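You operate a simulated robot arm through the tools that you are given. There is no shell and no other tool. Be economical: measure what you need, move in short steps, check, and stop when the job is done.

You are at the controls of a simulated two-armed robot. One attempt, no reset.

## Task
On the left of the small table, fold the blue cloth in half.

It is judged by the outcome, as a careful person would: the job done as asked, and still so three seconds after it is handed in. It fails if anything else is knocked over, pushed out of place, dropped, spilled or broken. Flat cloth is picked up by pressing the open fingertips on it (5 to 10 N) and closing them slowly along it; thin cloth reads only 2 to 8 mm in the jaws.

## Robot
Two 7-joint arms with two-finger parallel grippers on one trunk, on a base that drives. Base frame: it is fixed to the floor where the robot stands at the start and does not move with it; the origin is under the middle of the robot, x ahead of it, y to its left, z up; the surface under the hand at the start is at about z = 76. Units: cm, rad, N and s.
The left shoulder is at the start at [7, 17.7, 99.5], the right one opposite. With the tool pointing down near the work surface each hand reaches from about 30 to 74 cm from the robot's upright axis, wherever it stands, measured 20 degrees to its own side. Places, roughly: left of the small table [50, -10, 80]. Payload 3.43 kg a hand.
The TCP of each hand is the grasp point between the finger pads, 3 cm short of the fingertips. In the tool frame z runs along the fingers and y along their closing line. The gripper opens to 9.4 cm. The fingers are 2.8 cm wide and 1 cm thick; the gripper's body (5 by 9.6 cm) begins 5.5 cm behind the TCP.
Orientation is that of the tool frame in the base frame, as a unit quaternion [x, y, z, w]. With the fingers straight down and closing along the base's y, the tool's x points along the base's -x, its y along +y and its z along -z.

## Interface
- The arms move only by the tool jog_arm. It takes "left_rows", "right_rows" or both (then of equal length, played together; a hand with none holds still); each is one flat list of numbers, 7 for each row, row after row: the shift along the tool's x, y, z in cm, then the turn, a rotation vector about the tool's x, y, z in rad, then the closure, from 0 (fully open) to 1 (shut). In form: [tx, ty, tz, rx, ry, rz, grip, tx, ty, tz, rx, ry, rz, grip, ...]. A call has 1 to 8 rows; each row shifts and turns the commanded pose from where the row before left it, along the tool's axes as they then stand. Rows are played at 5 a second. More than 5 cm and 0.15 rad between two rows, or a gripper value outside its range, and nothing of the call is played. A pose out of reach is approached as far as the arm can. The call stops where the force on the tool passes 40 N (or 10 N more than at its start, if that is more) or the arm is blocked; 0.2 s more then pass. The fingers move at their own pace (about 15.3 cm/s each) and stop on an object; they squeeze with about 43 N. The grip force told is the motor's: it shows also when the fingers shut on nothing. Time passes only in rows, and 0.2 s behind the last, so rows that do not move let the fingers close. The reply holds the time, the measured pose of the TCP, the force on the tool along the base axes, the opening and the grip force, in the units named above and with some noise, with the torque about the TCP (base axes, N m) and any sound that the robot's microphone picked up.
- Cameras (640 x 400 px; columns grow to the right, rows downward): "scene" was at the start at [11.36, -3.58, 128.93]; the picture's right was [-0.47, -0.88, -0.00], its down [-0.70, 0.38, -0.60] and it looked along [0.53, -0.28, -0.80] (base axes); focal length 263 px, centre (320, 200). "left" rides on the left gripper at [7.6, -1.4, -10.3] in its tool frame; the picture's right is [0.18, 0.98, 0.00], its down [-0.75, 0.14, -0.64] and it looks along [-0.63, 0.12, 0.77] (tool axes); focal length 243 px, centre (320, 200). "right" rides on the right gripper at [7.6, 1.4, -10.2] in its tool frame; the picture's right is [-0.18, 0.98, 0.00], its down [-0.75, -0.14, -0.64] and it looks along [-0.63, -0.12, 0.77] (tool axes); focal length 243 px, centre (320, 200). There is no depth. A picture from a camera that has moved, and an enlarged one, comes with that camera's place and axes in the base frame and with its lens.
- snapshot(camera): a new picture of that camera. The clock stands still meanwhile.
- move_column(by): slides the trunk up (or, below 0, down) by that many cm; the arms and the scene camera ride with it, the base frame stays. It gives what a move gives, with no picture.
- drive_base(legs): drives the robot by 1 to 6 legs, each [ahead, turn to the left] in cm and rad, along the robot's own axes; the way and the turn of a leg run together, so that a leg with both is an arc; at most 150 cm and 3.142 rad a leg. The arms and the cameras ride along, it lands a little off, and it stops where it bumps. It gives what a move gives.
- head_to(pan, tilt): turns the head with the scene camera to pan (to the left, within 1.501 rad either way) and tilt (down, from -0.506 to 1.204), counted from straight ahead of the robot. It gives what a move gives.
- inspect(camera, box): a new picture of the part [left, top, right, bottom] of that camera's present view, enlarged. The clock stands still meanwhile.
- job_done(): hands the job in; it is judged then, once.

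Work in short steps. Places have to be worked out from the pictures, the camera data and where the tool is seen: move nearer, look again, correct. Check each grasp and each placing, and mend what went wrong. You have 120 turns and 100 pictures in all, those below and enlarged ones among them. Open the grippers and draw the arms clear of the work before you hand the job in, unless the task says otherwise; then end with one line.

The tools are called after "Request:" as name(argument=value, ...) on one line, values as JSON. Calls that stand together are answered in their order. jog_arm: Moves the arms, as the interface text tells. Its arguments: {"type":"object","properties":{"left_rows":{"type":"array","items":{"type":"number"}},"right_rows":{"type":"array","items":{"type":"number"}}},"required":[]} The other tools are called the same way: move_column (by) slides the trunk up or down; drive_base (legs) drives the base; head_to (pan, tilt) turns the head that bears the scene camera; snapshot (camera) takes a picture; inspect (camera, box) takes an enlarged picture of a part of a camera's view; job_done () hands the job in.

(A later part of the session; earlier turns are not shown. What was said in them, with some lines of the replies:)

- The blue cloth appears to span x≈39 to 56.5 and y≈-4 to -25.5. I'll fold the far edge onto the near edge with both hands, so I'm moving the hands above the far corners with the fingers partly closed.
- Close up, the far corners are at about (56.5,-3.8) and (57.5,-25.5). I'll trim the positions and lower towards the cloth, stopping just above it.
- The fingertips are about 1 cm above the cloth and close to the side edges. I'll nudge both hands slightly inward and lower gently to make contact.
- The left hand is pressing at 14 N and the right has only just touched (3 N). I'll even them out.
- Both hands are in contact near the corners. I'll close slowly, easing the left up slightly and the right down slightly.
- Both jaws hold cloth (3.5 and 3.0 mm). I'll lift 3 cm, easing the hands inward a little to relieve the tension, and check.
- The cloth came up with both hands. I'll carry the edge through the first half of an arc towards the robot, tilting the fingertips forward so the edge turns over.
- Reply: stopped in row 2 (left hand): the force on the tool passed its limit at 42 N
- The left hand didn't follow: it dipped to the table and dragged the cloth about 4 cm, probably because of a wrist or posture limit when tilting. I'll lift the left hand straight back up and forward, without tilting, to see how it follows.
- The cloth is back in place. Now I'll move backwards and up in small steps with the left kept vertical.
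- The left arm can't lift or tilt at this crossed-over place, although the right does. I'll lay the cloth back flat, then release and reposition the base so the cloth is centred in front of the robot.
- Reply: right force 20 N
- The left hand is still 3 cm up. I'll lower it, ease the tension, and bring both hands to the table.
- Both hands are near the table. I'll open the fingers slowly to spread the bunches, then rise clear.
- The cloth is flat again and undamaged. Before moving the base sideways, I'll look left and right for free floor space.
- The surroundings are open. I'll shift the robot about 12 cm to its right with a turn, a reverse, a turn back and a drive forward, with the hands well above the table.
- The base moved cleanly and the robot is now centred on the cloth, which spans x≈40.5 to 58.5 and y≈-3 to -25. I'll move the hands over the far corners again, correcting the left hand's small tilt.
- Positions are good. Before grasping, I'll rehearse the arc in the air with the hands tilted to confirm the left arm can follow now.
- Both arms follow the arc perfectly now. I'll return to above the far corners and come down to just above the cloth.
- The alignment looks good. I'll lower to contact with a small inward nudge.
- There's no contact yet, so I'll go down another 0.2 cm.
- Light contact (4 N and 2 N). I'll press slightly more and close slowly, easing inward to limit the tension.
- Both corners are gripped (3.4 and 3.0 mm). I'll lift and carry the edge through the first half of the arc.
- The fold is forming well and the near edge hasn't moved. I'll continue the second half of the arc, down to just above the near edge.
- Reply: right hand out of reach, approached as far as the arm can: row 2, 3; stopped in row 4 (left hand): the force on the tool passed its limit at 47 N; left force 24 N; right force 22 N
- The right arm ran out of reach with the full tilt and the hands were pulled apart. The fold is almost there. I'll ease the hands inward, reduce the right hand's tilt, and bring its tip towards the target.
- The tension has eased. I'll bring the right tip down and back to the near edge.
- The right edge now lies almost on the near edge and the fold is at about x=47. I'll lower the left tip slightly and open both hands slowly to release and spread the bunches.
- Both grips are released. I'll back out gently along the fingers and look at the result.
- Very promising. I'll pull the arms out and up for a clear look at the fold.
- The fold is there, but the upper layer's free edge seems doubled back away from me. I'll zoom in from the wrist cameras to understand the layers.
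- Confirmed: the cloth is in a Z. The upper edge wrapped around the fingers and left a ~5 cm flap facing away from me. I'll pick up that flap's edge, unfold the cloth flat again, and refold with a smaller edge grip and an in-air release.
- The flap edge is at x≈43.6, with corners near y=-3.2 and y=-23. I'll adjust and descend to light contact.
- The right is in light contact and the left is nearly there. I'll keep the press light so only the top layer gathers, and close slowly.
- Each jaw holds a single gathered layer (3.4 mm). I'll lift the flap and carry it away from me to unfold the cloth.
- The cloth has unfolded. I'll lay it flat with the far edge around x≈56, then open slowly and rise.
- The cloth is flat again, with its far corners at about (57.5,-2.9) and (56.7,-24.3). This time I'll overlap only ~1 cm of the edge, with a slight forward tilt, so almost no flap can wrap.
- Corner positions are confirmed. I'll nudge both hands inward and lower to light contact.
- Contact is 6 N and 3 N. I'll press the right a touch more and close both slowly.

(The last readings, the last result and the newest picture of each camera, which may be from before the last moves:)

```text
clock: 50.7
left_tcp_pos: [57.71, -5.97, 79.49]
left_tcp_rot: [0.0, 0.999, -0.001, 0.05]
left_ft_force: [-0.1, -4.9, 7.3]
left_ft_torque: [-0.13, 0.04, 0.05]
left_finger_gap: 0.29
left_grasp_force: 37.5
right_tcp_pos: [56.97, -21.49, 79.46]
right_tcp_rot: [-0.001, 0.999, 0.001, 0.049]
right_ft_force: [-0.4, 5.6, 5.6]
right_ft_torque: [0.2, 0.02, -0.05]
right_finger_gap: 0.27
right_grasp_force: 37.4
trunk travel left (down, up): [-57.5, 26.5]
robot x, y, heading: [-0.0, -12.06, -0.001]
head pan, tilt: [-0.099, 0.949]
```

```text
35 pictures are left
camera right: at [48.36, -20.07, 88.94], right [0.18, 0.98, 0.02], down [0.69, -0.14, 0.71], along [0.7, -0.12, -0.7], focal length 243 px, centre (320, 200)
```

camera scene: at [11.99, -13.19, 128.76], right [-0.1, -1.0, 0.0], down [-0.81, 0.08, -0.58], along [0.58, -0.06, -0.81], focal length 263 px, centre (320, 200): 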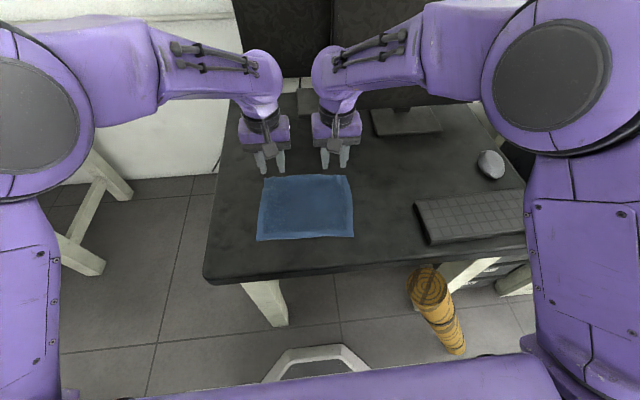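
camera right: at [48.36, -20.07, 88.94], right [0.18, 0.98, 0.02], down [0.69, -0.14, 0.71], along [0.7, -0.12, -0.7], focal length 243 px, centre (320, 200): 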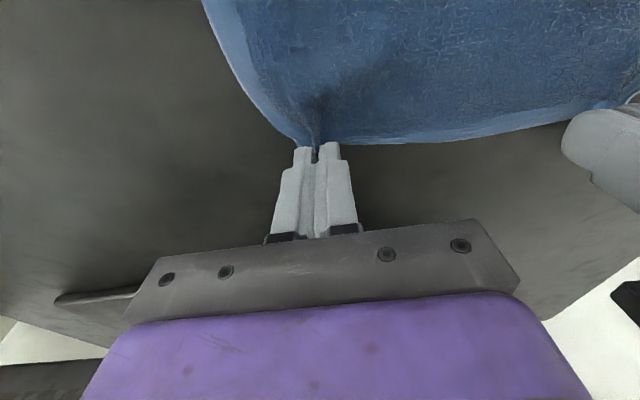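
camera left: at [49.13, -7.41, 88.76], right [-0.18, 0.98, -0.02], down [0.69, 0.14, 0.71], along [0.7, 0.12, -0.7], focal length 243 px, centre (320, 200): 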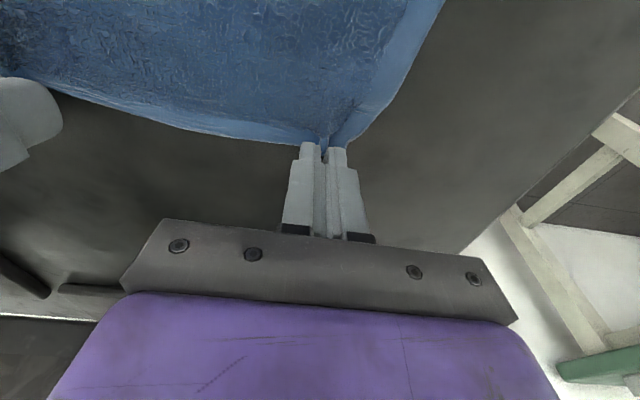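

Both jaws hold just the edge (2.9 and 2.7 mm). I'll lift and carry through the first half of the arc, with little tilt.

Request:
jog_arm(left_rows=[0.198, 0, -2.03, 0, 0, 0, 1, 1.38, 0, -3.18, 0, -0.03, 0, 1, 2.31, 0, -2.55, 0, -0.04, 0, 1, 2.92, 0, -1.33, 0, -0.03, 0, 1], right_rows=[0.198, 0, -2.03, 0, 0, 0, 1, 1.48, 0, -3.18, 0, -0.03, 0, 1, 2.41, 0, -2.55, 0, -0.04, 0, 1, 3.02, 0, -1.33, 0, -0.03, 0, 1])

Request:
snapshot(camera="left")

Request:
snapshot(camera="right")

Request:
inspect(camera="scene", box=[200, 130, 400, 255])

```text
clock: 51.7
left_tcp_pos: [49.7, -6.06, 87.47]
left_tcp_rot: [0.0, 0.995, -0.001, 0.101]
left_ft_force: [-0.6, -6.2, 0.4]
left_ft_torque: [-0.16, 0.01, 0.01]
left_finger_gap: 0.27
left_grasp_force: 37.2
right_tcp_pos: [48.74, -21.63, 87.51]
right_tcp_rot: [-0.001, 0.995, 0.001, 0.101]
right_ft_force: [-0.7, 6.2, 0.5]
right_ft_torque: [0.2, -0.04, -0.03]
right_finger_gap: 0.27
right_grasp_force: 37.1
trunk travel left (down, up): [-57.5, 26.5]
robot x, y, heading: [-0.13, -12.39, 0.0]
head pan, tilt: [-0.099, 0.949]
```

```text
34 pictures are left
camera left: at [40.28, -7.46, 95.95], right [-0.18, 0.98, -0.04], down [0.61, 0.14, 0.78], along [0.77, 0.12, -0.62], focal length 243 px, centre (320, 200)
```

left: 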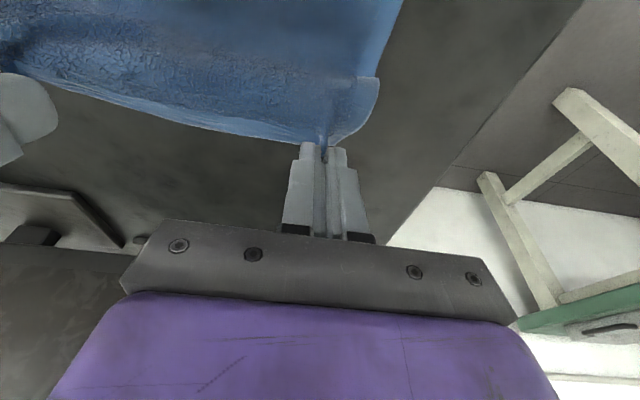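

```text
33 pictures are left
camera right: at [39.27, -20.14, 96.15], right [0.18, 0.98, 0.04], down [0.61, -0.14, 0.78], along [0.77, -0.12, -0.62], focal length 243 px, centre (320, 200)
```

right: 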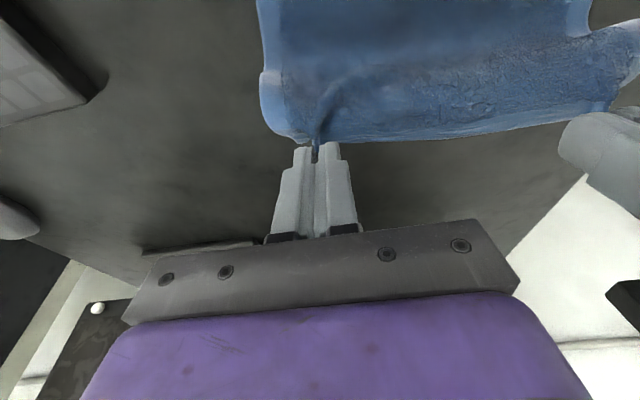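

```text
3.20 times, centred on (300, 192) of scene
camera zoom: at [11.74, -13.2, 128.79], right [-0.1, -1.0, 0.0], down [-0.81, 0.08, -0.58], along [0.58, -0.06, -0.81], focal length 841 px, centre (384, 224)
```

zoom: 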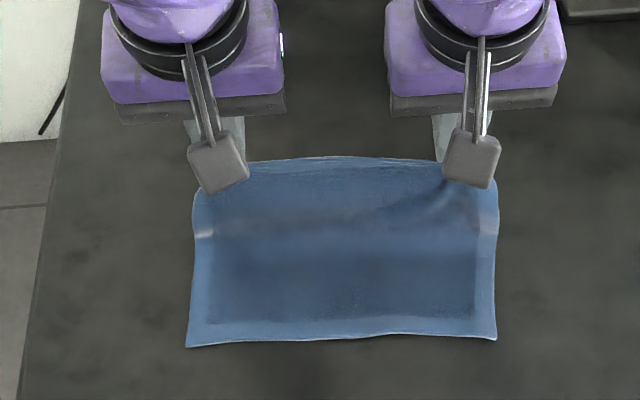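

The stiff gathered grip makes the cloth leave the fingers horizontally towards me, which caused the Z before. A grip closing across the edge (along x) lets the cloth hang straight down instead. I'll lay it back flat and regrasp that way.

Request:
jog_arm(left_rows=[-2.875, 0, 1.42, 0, 0.03, 0, 1, -2.205, 0, 2.64, 0, 0.04, 0, 1, -1.283, 0, 3.22, 0, 0.03, 0, 1, -0.21, 0, 1.9, 0, 0, 0, 1, 0, 0, 0, 0, 0, 0, 0.85, 0, 0, 0, 0, 0, 0, 0.65, 0, 0, -3, 0, 0, 0, 0.65, 0, 0, -4.5, 0, 0, 0, 0.65], right_rows=[-2.975, 0, 1.42, 0, 0.03, 0, 1, -2.305, 0, 2.64, 0, 0.04, 0, 1, -1.383, 0, 3.22, 0, 0.03, 0, 1, -0.21, 0, 1.9, 0, 0, 0, 1, 0, 0, 0, 0, 0, 0, 0.85, 0, 0, 0, 0, 0, 0, 0.65, 0, 0, -3, 0, 0, 0, 0.65, 0, 0, -4.5, 0, 0, 0, 0.65])

Request:
inspect(camera="scene", box=[200, 130, 400, 255])

```text
clock: 53.5
left_tcp_pos: [56.92, -6.0, 86.88]
left_tcp_rot: [0.0, 0.999, 0.0, 0.05]
left_ft_force: [-0.2, 0.0, 0.4]
left_ft_torque: [0.03, -0.02, -0.01]
left_finger_gap: 3.27
left_grasp_force: 0.2
right_tcp_pos: [56.21, -21.41, 86.98]
right_tcp_rot: [0.0, 0.999, 0.001, 0.05]
right_ft_force: [0.7, -0.5, -0.4]
right_ft_torque: [-0.01, -0.03, 0.02]
right_finger_gap: 3.27
right_grasp_force: 0.0
trunk travel left (down, up): [-57.5, 26.5]
robot x, y, heading: [0.11, -12.53, 0.003]
head pan, tilt: [-0.099, 0.949]
```

```text
3.20 times, centred on (300, 192) of scene
camera zoom: at [11.82, -13.19, 128.77], right [-0.1, -1.0, 0.0], down [-0.81, 0.08, -0.58], along [0.58, -0.06, -0.81], focal length 841 px, centre (384, 224)
```

zoom: 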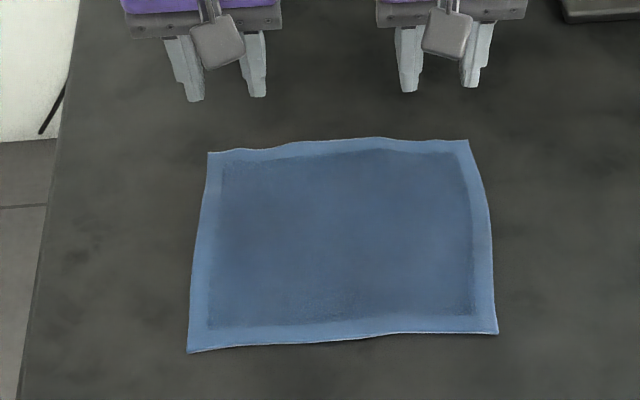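

The cloth is flat again. I'll rise a little and rotate both grippers 90° (wrist cameras outward) to close along x.

Request:
jog_arm(left_rows=[0, 0, -3, 0, 0.1, 0, 0.65, 0, 0, -1, 0, 0, 0.143, 0.65, 0, 0, 0, 0, 0, 0.143, 0.65, 0, 0, 0, 0, 0, 0.143, 0.65, 0, 0, 0, 0, 0, 0.143, 0.65, 0, 0, 0, 0, 0, 0.143, 0.65, 0, 0, 0, 0, 0, 0.143, 0.65, 0, 0, 0, 0, 0, 0.143, 0.65], right_rows=[0, 0, -3, 0, 0.1, 0, 0.65, 0, 0, -1, 0, 0, -0.143, 0.65, 0, 0, 0, 0, 0, -0.143, 0.65, 0, 0, 0, 0, 0, -0.143, 0.65, 0, 0, 0, 0, 0, -0.143, 0.65, 0, 0, 0, 0, 0, -0.143, 0.65, 0, 0, 0, 0, 0, -0.143, 0.65, 0, 0, 0, 0, 0, -0.143, 0.65])

```text
clock: 55.3
left_tcp_pos: [56.73, -5.94, 90.89]
left_tcp_rot: [0.481, 0.877, 0.0, -0.001]
left_ft_force: [-1.0, 0.0, -0.3]
left_ft_torque: [0.0, 0.01, -0.01]
left_finger_gap: 3.27
left_grasp_force: 0.0
right_tcp_pos: [55.9, -21.5, 90.93]
right_tcp_rot: [-0.482, 0.876, 0.0, -0.001]
right_ft_force: [0.2, 0.6, -0.6]
right_ft_torque: [-0.01, -0.01, 0.02]
right_finger_gap: 3.28
right_grasp_force: 0.0
trunk travel left (down, up): [-57.5, 26.5]
robot x, y, heading: [0.13, -12.28, 0.0]
head pan, tilt: [-0.099, 0.949]
```

Rotation is following fine. I'll finish the last part of the 90° turn and view.

Request:
jog_arm(left_rows=[0, 0, 0, 0, 0, 0.1425, 0.65, 0, 0, 0, 0, 0, 0.1425, 0.65, 0, 0, 0, 0, 0, 0.1425, 0.65, 0, 0, 0, 0, 0, 0.1425, 0.65], right_rows=[0, 0, 0, 0, 0, -0.1425, 0.65, 0, 0, 0, 0, 0, -0.1425, 0.65, 0, 0, 0, 0, 0, -0.1425, 0.65, 0, 0, 0, 0, 0, -0.1425, 0.65])

Request:
snapshot(camera="left")

Request:
snapshot(camera="right")

```text
clock: 56.3
left_tcp_pos: [56.81, -5.89, 90.93]
left_tcp_rot: [0.708, 0.706, -0.001, 0.0]
left_ft_force: [0.8, 0.5, -0.5]
left_ft_torque: [-0.01, 0.0, -0.02]
left_finger_gap: 3.3
left_grasp_force: 0.2
right_tcp_pos: [56.0, -21.46, 90.94]
right_tcp_rot: [0.709, -0.705, -0.001, 0.0]
right_ft_force: [0.8, 0.3, -0.8]
right_ft_torque: [0.03, -0.01, -0.01]
right_finger_gap: 3.32
right_grasp_force: 0.1
trunk travel left (down, up): [-57.5, 26.5]
robot x, y, heading: [-0.04, -12.62, 0.007]
head pan, tilt: [-0.099, 0.949]
```

```text
30 pictures are left
camera left: at [55.43, 1.63, 101.07], right [0.98, 0.18, 0.0], down [0.14, -0.75, 0.64], along [0.12, -0.63, -0.77], focal length 243 px, centre (320, 200)
```

left: 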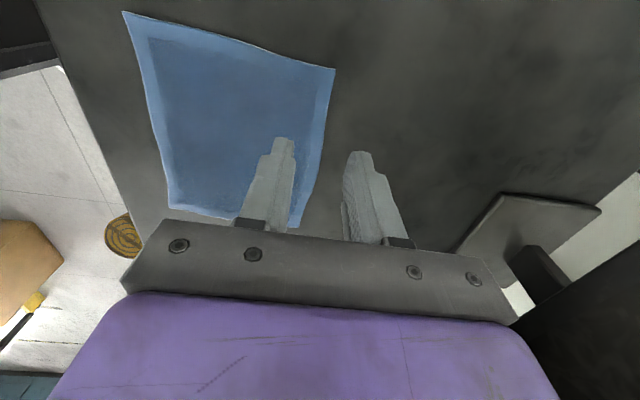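

```text
29 pictures are left
camera right: at [54.65, -29.15, 101.2], right [-0.98, 0.18, 0.0], down [0.14, 0.75, 0.64], along [0.11, 0.63, -0.77], focal length 243 px, centre (320, 200)
```

right: 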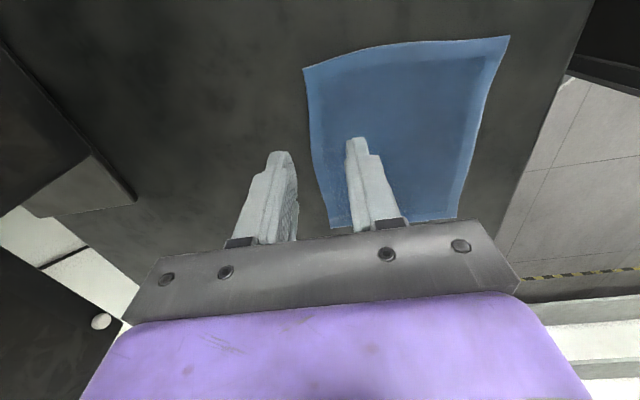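

Both grippers now close along x. The far corners are about (57.7,-3.2) and (56.8,-24.4). I'll narrow the gap to 2 cm and move down to straddle ~1.2 cm inside the far edge near each corner.

Request:
jog_arm(left_rows=[0.4, -0.15, 3.3, 0, 0, 0, 0.79, 0.4, -0.15, 3.3, 0, 0, 0, 0.79, 0, 0, 3.1, 0, 0, 0, 0.79], right_rows=[0.57, 0.15, 3.3, 0, 0, 0, 0.79, 0.57, 0.15, 3.3, 0, 0, 0, 0.79, 0, 0, 3.1, 0, 0, 0, 0.79])

Request:
snapshot(camera="left")

Request:
snapshot(camera="right")

```text
clock: 57.1
left_tcp_pos: [56.59, -5.24, 81.1]
left_tcp_rot: [0.707, 0.707, -0.001, 0.001]
left_ft_force: [0.4, -0.3, 0.4]
left_ft_torque: [0.0, -0.02, -0.03]
left_finger_gap: 2.01
left_grasp_force: 0.0
right_tcp_pos: [55.84, -22.66, 81.1]
right_tcp_rot: [0.707, -0.707, -0.002, 0.001]
right_ft_force: [-0.2, 0.2, 1.0]
right_ft_torque: [0.02, 0.0, -0.01]
right_finger_gap: 1.97
right_grasp_force: 0.0
trunk travel left (down, up): [-57.5, 26.5]
robot x, y, heading: [0.06, -12.38, -0.001]
head pan, tilt: [-0.099, 0.949]
```

```text
28 pictures are left
camera left: at [55.19, 2.37, 91.26], right [0.98, 0.18, 0.0], down [0.14, -0.75, 0.64], along [0.12, -0.63, -0.77], focal length 243 px, centre (320, 200)
```

left: 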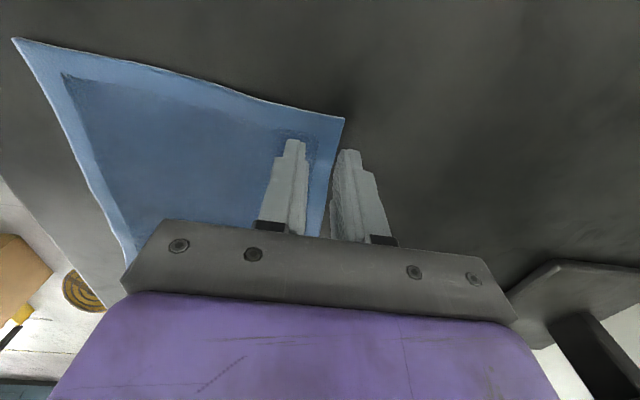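

```text
27 pictures are left
camera right: at [54.46, -30.31, 91.42], right [-0.98, 0.18, 0.0], down [0.14, 0.75, 0.64], along [0.12, 0.63, -0.77], focal length 243 px, centre (320, 200)
```

right: 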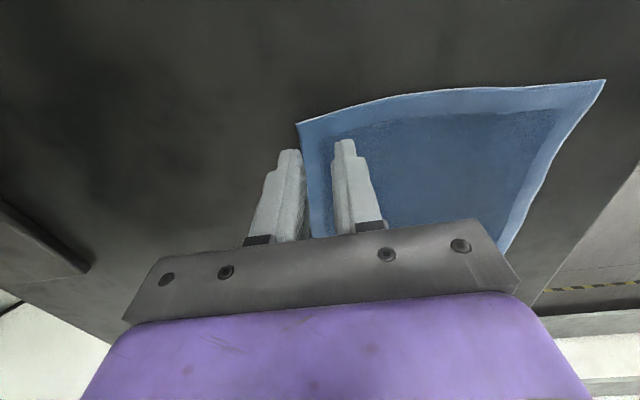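

The far fingers are right at the cloth edge. I'll shift 0.4 cm towards me for a little overlap and lower to contact.

Request:
jog_arm(left_rows=[0, -0.4, 0.8, 0, 0, 0, 0.79, 0, 0, 0.6, 0, 0, 0, 0.79, 0, 0, 0.3, 0, 0, 0, 0.79, 0, 0, 0.1, 0, 0, 0, 0.79, 0, 0, 0, 0, 0, 0, 0.79], right_rows=[0, 0.4, 0.8, 0, 0, 0, 0.79, 0, 0, 0.6, 0, 0, 0, 0.79, 0, 0, 0.3, 0, 0, 0, 0.79, 0, 0, 0.1, 0, 0, 0, 0.79, 0, 0, 0, 0, 0, 0, 0.79])

```text
clock: 58.3
left_tcp_pos: [55.93, -5.28, 79.43]
left_tcp_rot: [0.707, 0.707, -0.001, 0.001]
left_ft_force: [0.1, -0.4, 3.4]
left_ft_torque: [0.0, 0.03, -0.02]
left_finger_gap: 1.97
left_grasp_force: 0.0
right_tcp_pos: [55.19, -22.65, 79.48]
right_tcp_rot: [0.708, -0.706, -0.001, 0.0]
right_ft_force: [0.9, 0.1, 2.1]
right_ft_torque: [0.06, -0.01, 0.01]
right_finger_gap: 1.97
right_grasp_force: 0.0
trunk travel left (down, up): [-57.5, 26.5]
robot x, y, heading: [0.16, -12.36, 0.008]
head pan, tilt: [-0.099, 0.949]
```

Light contact. I'll press to about 6–8 N and close slowly.

Request:
jog_arm(left_rows=[0, 0, 0.08, 0, 0, 0, 0.79, 0, 0, 0, 0, 0, 0, 0.82, 0, 0, 0, 0, 0, 0, 0.85, 0, 0, 0, 0, 0, 0, 0.88, 0, 0, 0, 0, 0, 0, 0.91, 0, 0, 0, 0, 0, 0, 0.94, 0, 0, 0, 0, 0, 0, 0.97, 0, 0, 0, 0, 0, 0, 1], right_rows=[0, 0, 0.1, 0, 0, 0, 0.79, 0, 0, 0, 0, 0, 0, 0.82, 0, 0, 0, 0, 0, 0, 0.85, 0, 0, 0, 0, 0, 0, 0.88, 0, 0, 0, 0, 0, 0, 0.91, 0, 0, 0, 0, 0, 0, 0.94, 0, 0, 0, 0, 0, 0, 0.97, 0, 0, 0, 0, 0, 0, 1])

Request:
snapshot(camera="left")

Request:
snapshot(camera="right")

```text
clock: 60.1
left_tcp_pos: [56.0, -5.12, 79.45]
left_tcp_rot: [0.707, 0.707, 0.0, 0.002]
left_ft_force: [-0.7, -0.4, 6.4]
left_ft_torque: [0.0, 0.06, -0.03]
left_finger_gap: 0.35
left_grasp_force: 38.4
right_tcp_pos: [55.14, -22.77, 79.39]
right_tcp_rot: [0.708, -0.706, 0.0, -0.001]
right_ft_force: [-0.6, 1.3, 4.3]
right_ft_torque: [0.02, 0.04, 0.01]
right_finger_gap: 0.34
right_grasp_force: 38.0
trunk travel left (down, up): [-57.5, 26.5]
robot x, y, heading: [-0.22, -12.55, 0.004]
head pan, tilt: [-0.099, 0.949]
```

```text
26 pictures are left
camera left: at [54.58, 2.42, 89.53], right [0.98, 0.18, 0.0], down [0.14, -0.75, 0.64], along [0.12, -0.63, -0.77], focal length 243 px, centre (320, 200)
```

left: 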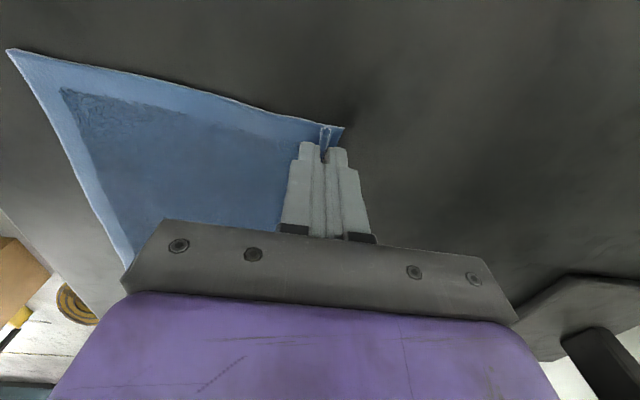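

```text
25 pictures are left
camera right: at [53.8, -30.33, 89.69], right [-0.98, 0.18, 0.0], down [0.14, 0.75, 0.64], along [0.12, 0.63, -0.77], focal length 243 px, centre (320, 200)
```

right: 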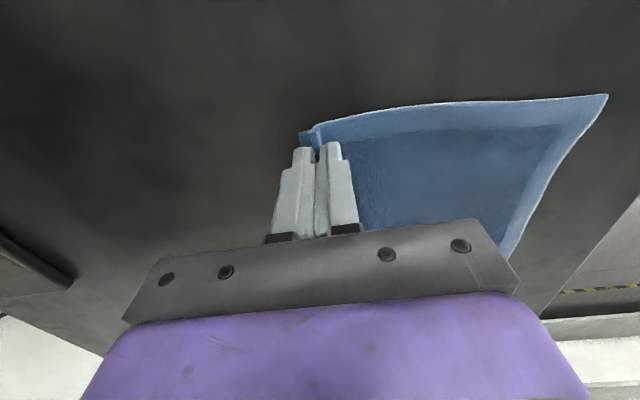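

Both edges are pinched with only a ~0.7 cm tail and no sideways tension. I'll lift and carry through the first half of the arc, tilting the fingertips forward.

Request:
jog_arm(left_rows=[0, -0.55, -2.0, -0.05, 0, 0, 1, 0, -1.49, -2.25, -0.1, 0, 0, 1, 0, -2.486, -1.89, -0.149, 0, 0, 1, 0, -2.76, -1.157, -0.1, 0, 0, 1], right_rows=[0, 0.55, -2.0, 0.05, 0, 0, 1, 0, 1.49, -2.25, 0.1, 0, 0, 1, 0, 2.486, -1.89, 0.149, 0, 0, 1, 0, 2.76, -1.157, 0.1, 0, 0, 1])

Request:
snapshot(camera="left")

Request:
snapshot(camera="right")

```text
clock: 61.1
left_tcp_pos: [47.84, -5.17, 85.46]
left_tcp_rot: [0.692, 0.693, 0.141, 0.142]
left_ft_force: [-0.5, -0.9, 0.8]
left_ft_torque: [-0.02, 0.08, 0.05]
left_finger_gap: 0.35
left_grasp_force: 38.0
right_tcp_pos: [47.2, -22.66, 85.41]
right_tcp_rot: [-0.693, 0.693, -0.141, 0.141]
right_ft_force: [0.1, -0.2, 0.2]
right_ft_torque: [0.01, 0.06, 0.02]
right_finger_gap: 0.33
right_grasp_force: 37.6
trunk travel left (down, up): [-57.5, 26.5]
robot x, y, heading: [0.15, -12.42, 0.001]
head pan, tilt: [-0.099, 0.949]
```

```text
24 pictures are left
camera left: at [42.67, 2.44, 94.25], right [0.9, 0.19, 0.38], down [-0.12, -0.75, 0.65], along [0.41, -0.63, -0.66], focal length 243 px, centre (320, 200)
```

left: 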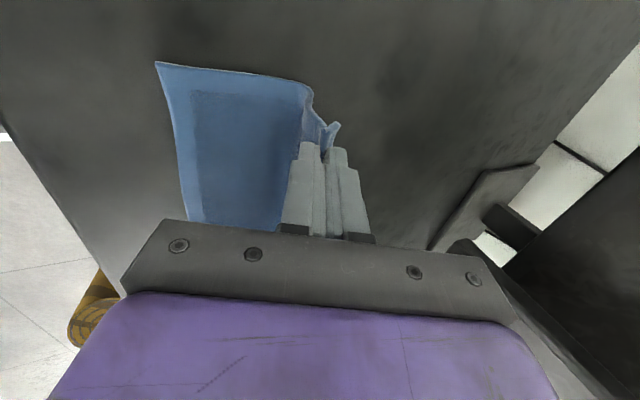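

```text
23 pictures are left
camera right: at [41.95, -30.31, 94.34], right [-0.91, 0.18, -0.38], down [-0.12, 0.75, 0.65], along [0.41, 0.63, -0.66], focal length 243 px, centre (320, 200)
```

right: 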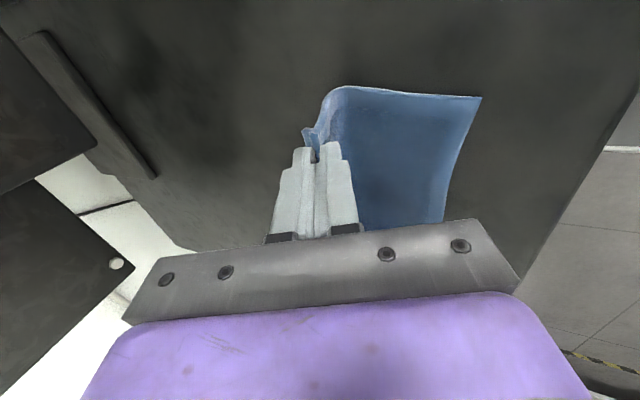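

The cloth now rises cleanly into a proper C-shaped bend. I'll continue over to the near side.

Request:
jog_arm(left_rows=[0, -2.757, -0.59, -0.1, 0, 0, 1, 0, -2.478, 0.095, -0.05, 0, 0, 1, 0, -1.969, 0.588, 0.05, 0, 0, 1], right_rows=[0, 2.757, -0.59, 0.1, 0, 0, 1, 0, 2.478, 0.095, 0.05, 0, 0, 1, 0, 1.969, 0.588, -0.05, 0, 0, 1])

Request:
snapshot(camera="left")

Request:
snapshot(camera="right")

```text
clock: 61.9
left_tcp_pos: [41.93, -5.18, 82.09]
left_tcp_rot: [0.685, 0.686, 0.173, 0.175]
left_ft_force: [-0.4, -0.1, 0.3]
left_ft_torque: [-0.01, 0.06, -0.01]
left_finger_gap: 0.35
left_grasp_force: 38.5
right_tcp_pos: [41.11, -22.64, 81.97]
right_tcp_rot: [0.686, -0.685, 0.173, -0.176]
right_ft_force: [0.1, -0.4, 0.0]
right_ft_torque: [-0.02, 0.05, 0.05]
right_finger_gap: 0.32
right_grasp_force: 38.0
trunk travel left (down, up): [-57.5, 26.5]
robot x, y, heading: [0.12, -12.44, 0.004]
head pan, tilt: [-0.099, 0.949]
```

```text
22 pictures are left
camera left: at [35.83, 2.48, 90.28], right [0.86, 0.19, 0.47], down [-0.18, -0.75, 0.63], along [0.47, -0.63, -0.62], focal length 243 px, centre (320, 200)
```

left: 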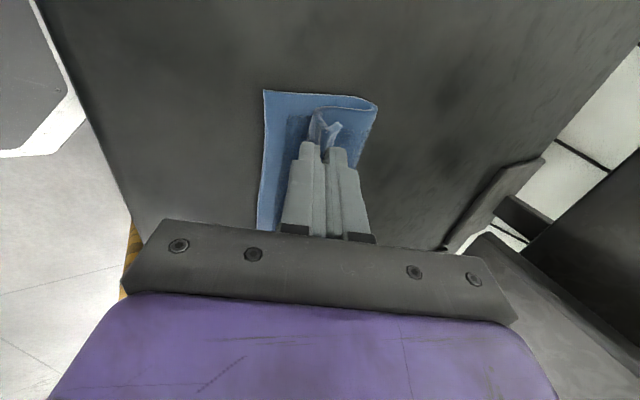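

```text
21 pictures are left
camera right: at [34.99, -30.3, 90.35], right [-0.86, 0.18, -0.47], down [-0.18, 0.75, 0.63], along [0.47, 0.63, -0.62], focal length 243 px, centre (320, 200)
```

right: 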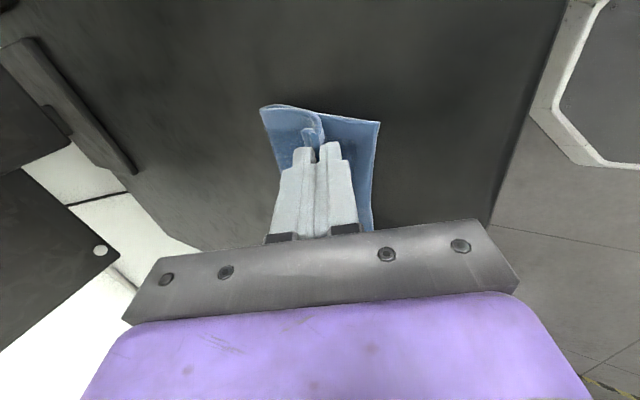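

The loop is well formed and the pinched edge is nearly above the near edge. I'll move slightly further towards me and down to bring the upper layer nearly onto the lower.

Request:
jog_arm(left_rows=[0, -0.66, 0.38, 0, 0, 0, 1, 0, -0.66, 0.38, 0, 0, 0, 1], right_rows=[0, 0.66, 0.38, 0, 0, 0, 1, 0, 0.66, 0.38, 0, 0, 0, 1])

Request:
snapshot(camera="left")

Request:
snapshot(camera="right")

```text
clock: 62.5
left_tcp_pos: [41.19, -5.2, 80.65]
left_tcp_rot: [0.685, 0.686, 0.173, 0.175]
left_ft_force: [-0.6, 0.1, -0.5]
left_ft_torque: [-0.01, 0.06, 0.05]
left_finger_gap: 0.34
left_grasp_force: 37.8
right_tcp_pos: [40.24, -22.76, 80.55]
right_tcp_rot: [-0.685, 0.685, -0.175, 0.175]
right_ft_force: [-0.1, 0.1, -0.4]
right_ft_torque: [0.03, 0.05, 0.0]
right_finger_gap: 0.37
right_grasp_force: 38.2
trunk travel left (down, up): [-57.5, 26.5]
robot x, y, heading: [-0.03, -12.24, 0.003]
head pan, tilt: [-0.099, 0.949]
```

```text
20 pictures are left
camera left: at [34.99, 2.43, 88.97], right [0.86, 0.18, 0.47], down [-0.18, -0.75, 0.63], along [0.47, -0.63, -0.62], focal length 243 px, centre (320, 200)
```

left: 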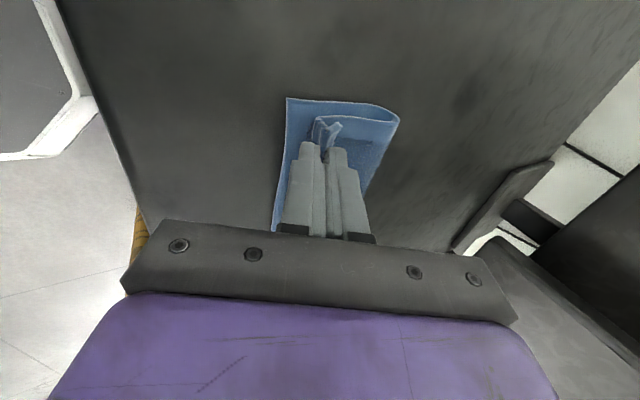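

```text
19 pictures are left
camera right: at [34.2, -30.37, 89.06], right [-0.86, 0.18, -0.47], down [-0.18, 0.75, 0.63], along [0.47, 0.63, -0.62], focal length 243 px, centre (320, 200)
```

right: 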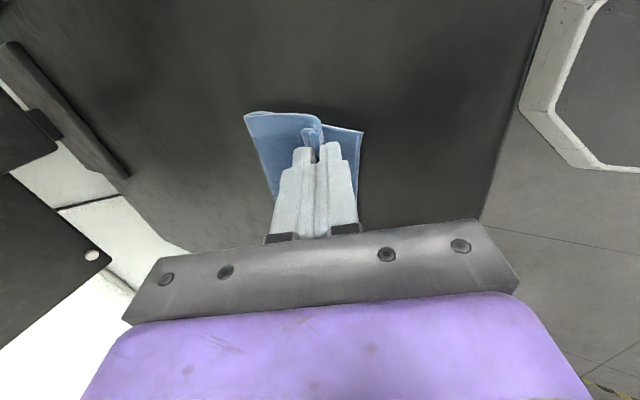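

I'll release with a small opening and withdraw back along the finger direction (towards me and up), which helps the edge lay outward.

Request:
jog_arm(left_rows=[0, 0, 0.3, 0, 0, 0, 1, 0, 0, 0, 0, 0, 0, 0.85, 0, 0, 0, 0, 0, 0, 0.82, 0, 0, -1, 0, 0, 0, 0.82, 0, 0, -2, 0, 0, 0, 0.82, 0, 0, -3, 0, 0, 0, 0.82, 0, 0, -4, 0, 0, 0, 0.82], right_rows=[0, 0, 0.3, 0, 0, 0, 1, 0, 0, 0, 0, 0, 0, 0.85, 0, 0, 0, 0, 0, 0, 0.82, 0, 0, -1, 0, 0, 0, 0.82, 0, 0, -2, 0, 0, 0, 0.82, 0, 0, -3, 0, 0, 0, 0.82, 0, 0, -4, 0, 0, 0, 0.82])

Request:
snapshot(camera="left")

Request:
inspect(camera="scene", box=[220, 160, 400, 272])

```text
clock: 64.1
left_tcp_pos: [36.37, -5.13, 89.32]
left_tcp_rot: [0.685, 0.686, 0.174, 0.176]
left_ft_force: [0.0, 0.3, 1.1]
left_ft_torque: [-0.01, 0.02, -0.02]
left_finger_gap: 1.69
left_grasp_force: 0.1
right_tcp_pos: [35.8, -22.59, 89.34]
right_tcp_rot: [0.686, -0.684, 0.174, -0.175]
right_ft_force: [0.0, -0.2, -0.1]
right_ft_torque: [0.01, -0.01, -0.02]
right_finger_gap: 1.69
right_grasp_force: 0.0
right hand out of reach, approached as far as the arm can: row 7
trunk travel left (down, up): [-57.5, 26.5]
robot x, y, heading: [-0.17, -12.66, 0.001]
head pan, tilt: [-0.099, 0.949]
```

```text
18 pictures are left
camera left: at [30.25, 2.49, 97.47], right [0.86, 0.19, 0.47], down [-0.18, -0.75, 0.63], along [0.47, -0.63, -0.62], focal length 243 px, centre (320, 200)
```

left: 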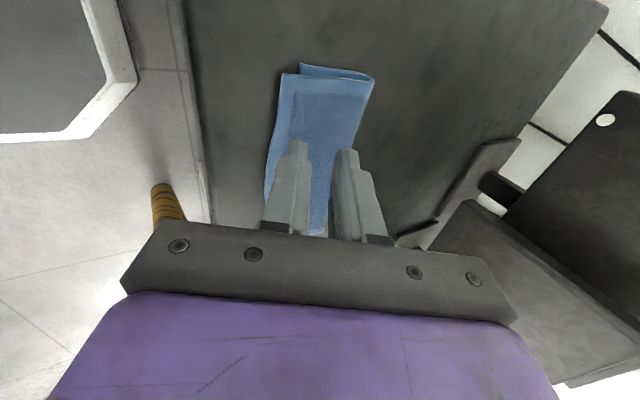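

```text
3.56 times, centred on (310, 216) of scene
camera zoom: at [11.92, -13.18, 128.77], right [-0.1, -1.0, 0.0], down [-0.81, 0.08, -0.58], along [0.58, -0.06, -0.81], focal length 934 px, centre (356, 143)
```

zoom: 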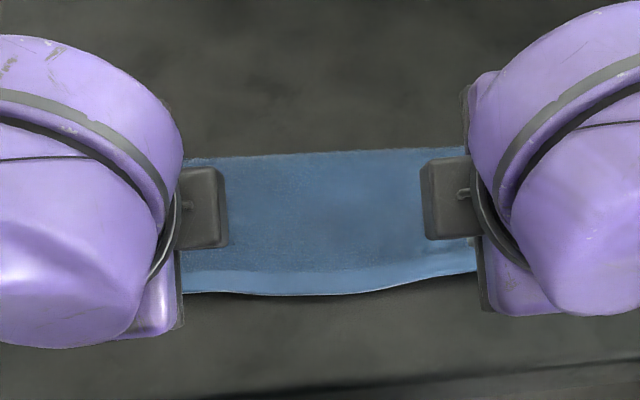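

The edge now lies outward, which looks like a clean half fold. I'll raise and spread the arms clear for a full view.

Request:
jog_arm(left_rows=[1, 0, -2, 0.1, 0, 0, 0.5, 4, 0, -2, 0.14, 0, 0, 0.5, 4.5, 0, -2, 0.14, 0, 0, 0.5, 4.5, 0, -1, 0.12, 0, 0, 0.5, 4.5, 0, 0, 0, 0, 0, 0.5], right_rows=[1, 0, -2, -0.1, 0, 0, 0.5, 4, 0, -2, -0.14, 0, 0, 0.5, 4.5, 0, -2, -0.14, 0, 0, 0.5, 4.5, 0, -1, -0.12, 0, 0, 0.5, 4.5, 0, 0, 0, 0, 0, 0.5])

Request:
inspect(camera="scene", box=[220, 160, 400, 272])

Request:
snapshot(camera="scene")

```text
clock: 65.3
left_tcp_pos: [33.97, 13.42, 95.74]
left_tcp_rot: [0.707, 0.707, -0.002, 0.0]
left_ft_force: [0.8, 0.2, -0.8]
left_ft_torque: [-0.01, 0.0, -0.02]
left_finger_gap: 4.68
left_grasp_force: 0.0
right_tcp_pos: [33.38, -41.19, 95.82]
right_tcp_rot: [0.708, -0.706, -0.003, 0.002]
right_ft_force: [-0.6, 0.2, 0.8]
right_ft_torque: [0.05, -0.01, -0.04]
right_finger_gap: 4.71
right_grasp_force: 0.1
trunk travel left (down, up): [-57.5, 26.5]
robot x, y, heading: [-0.21, -12.68, -0.001]
head pan, tilt: [-0.099, 0.949]
```

```text
3.56 times, centred on (310, 216) of scene
camera zoom: at [12.01, -13.18, 128.77], right [-0.1, -1.0, 0.0], down [-0.81, 0.08, -0.58], along [0.58, -0.06, -0.81], focal length 934 px, centre (356, 143)
```

zoom: 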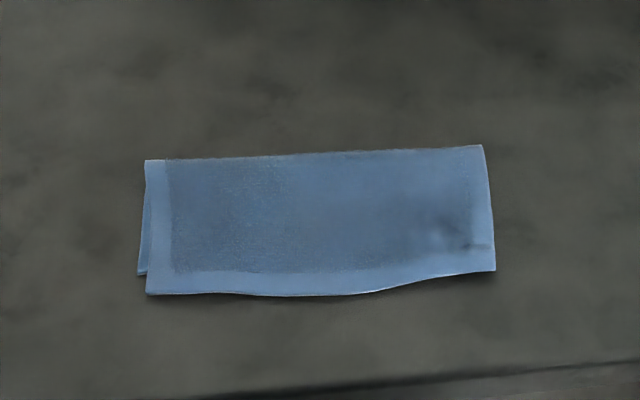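

```text
15 pictures are left
camera scene: at [12.01, -13.18, 128.77], right [-0.1, -1.0, 0.0], down [-0.81, 0.08, -0.58], along [0.58, -0.06, -0.81], focal length 263 px, centre (320, 200)
```

scene: 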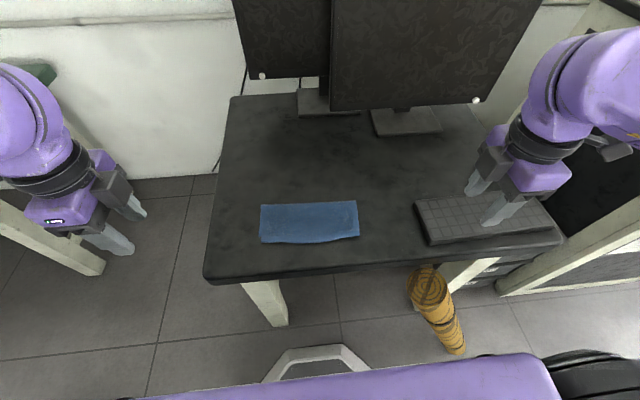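

It's a proper half fold. The upper edge overhangs a little on the left, so I'll check both ends closely.

Request:
inspect(camera="scene", box=[245, 190, 375, 255])

Request:
snapshot(camera="right")

```text
4.92 times, centred on (310, 222) of scene
camera zoom: at [12.01, -13.18, 128.77], right [-0.1, -1.0, 0.0], down [-0.81, 0.08, -0.58], along [0.58, -0.06, -0.81], focal length 1293 px, centre (369, 89)
```

zoom: 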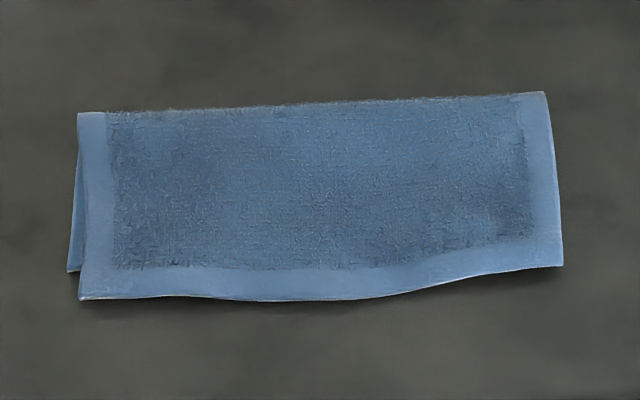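

```text
13 pictures are left
camera right: at [32.13, -48.79, 106.19], right [-0.98, 0.18, 0.0], down [0.14, 0.75, 0.64], along [0.11, 0.63, -0.77], focal length 243 px, centre (320, 200)
```

right: 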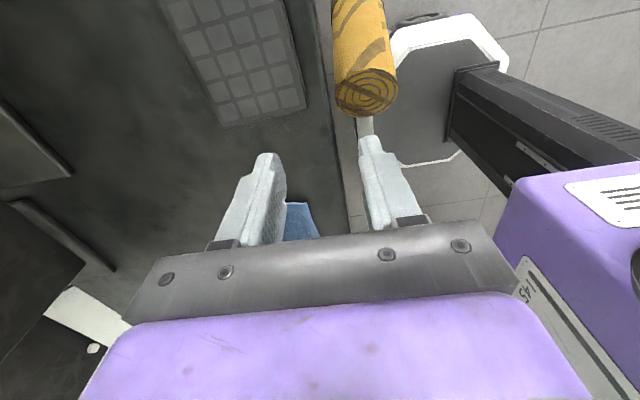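

The two halves lie on each other with edges matching to within about 1.4 cm, flat and stable. Nothing else has moved. I'll open the grippers fully and lift the arms a bit further clear.

Request:
jog_arm(left_rows=[1, 0, -3, 0, 0, 0, 0, 1, 0, -3, 0, 0, 0, 0, 0, 0, 0, 0, 0, 0, 0, 0, 0, 0, 0, 0, 0, 0], right_rows=[0, 0, -3, 0, 0, 0, 0, 0, 0, -3, 0, 0, 0, 0, 0, 0, 0, 0, 0, 0, 0, 0, 0, 0, 0, 0, 0, 0])

Request:
snapshot(camera="scene")

```text
clock: 66.3
left_tcp_pos: [34.2, 15.3, 101.52]
left_tcp_rot: [0.707, 0.707, -0.002, 0.0]
left_ft_force: [0.0, -0.1, -0.3]
left_ft_torque: [-0.03, 0.0, -0.01]
left_finger_gap: 9.42
left_grasp_force: 0.1
right_tcp_pos: [33.45, -41.06, 101.73]
right_tcp_rot: [0.708, -0.707, -0.002, 0.001]
right_ft_force: [-0.3, 0.2, -0.2]
right_ft_torque: [-0.02, 0.01, 0.02]
right_finger_gap: 9.4
right_grasp_force: 0.0
trunk travel left (down, up): [-57.5, 26.5]
robot x, y, heading: [0.44, -12.4, 0.001]
head pan, tilt: [-0.099, 0.949]
```

```text
12 pictures are left
camera scene: at [12.05, -13.18, 128.76], right [-0.1, -1.0, 0.0], down [-0.81, 0.08, -0.58], along [0.58, -0.06, -0.81], focal length 263 px, centre (320, 200)
```

scene: 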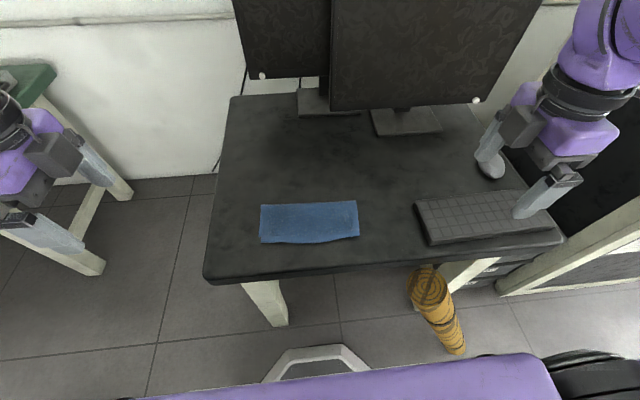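

The cloth is folded in half and stable, the grippers are open, and the arms are clear. I'm handing in the job.

Request:
job_done()

```text
The job is handed in.
```

The blue cloth on the left of the small table is folded in half and lies flat; its edges line up except for about 1.4 cm of overhang at the left end, and nothing else was moved.
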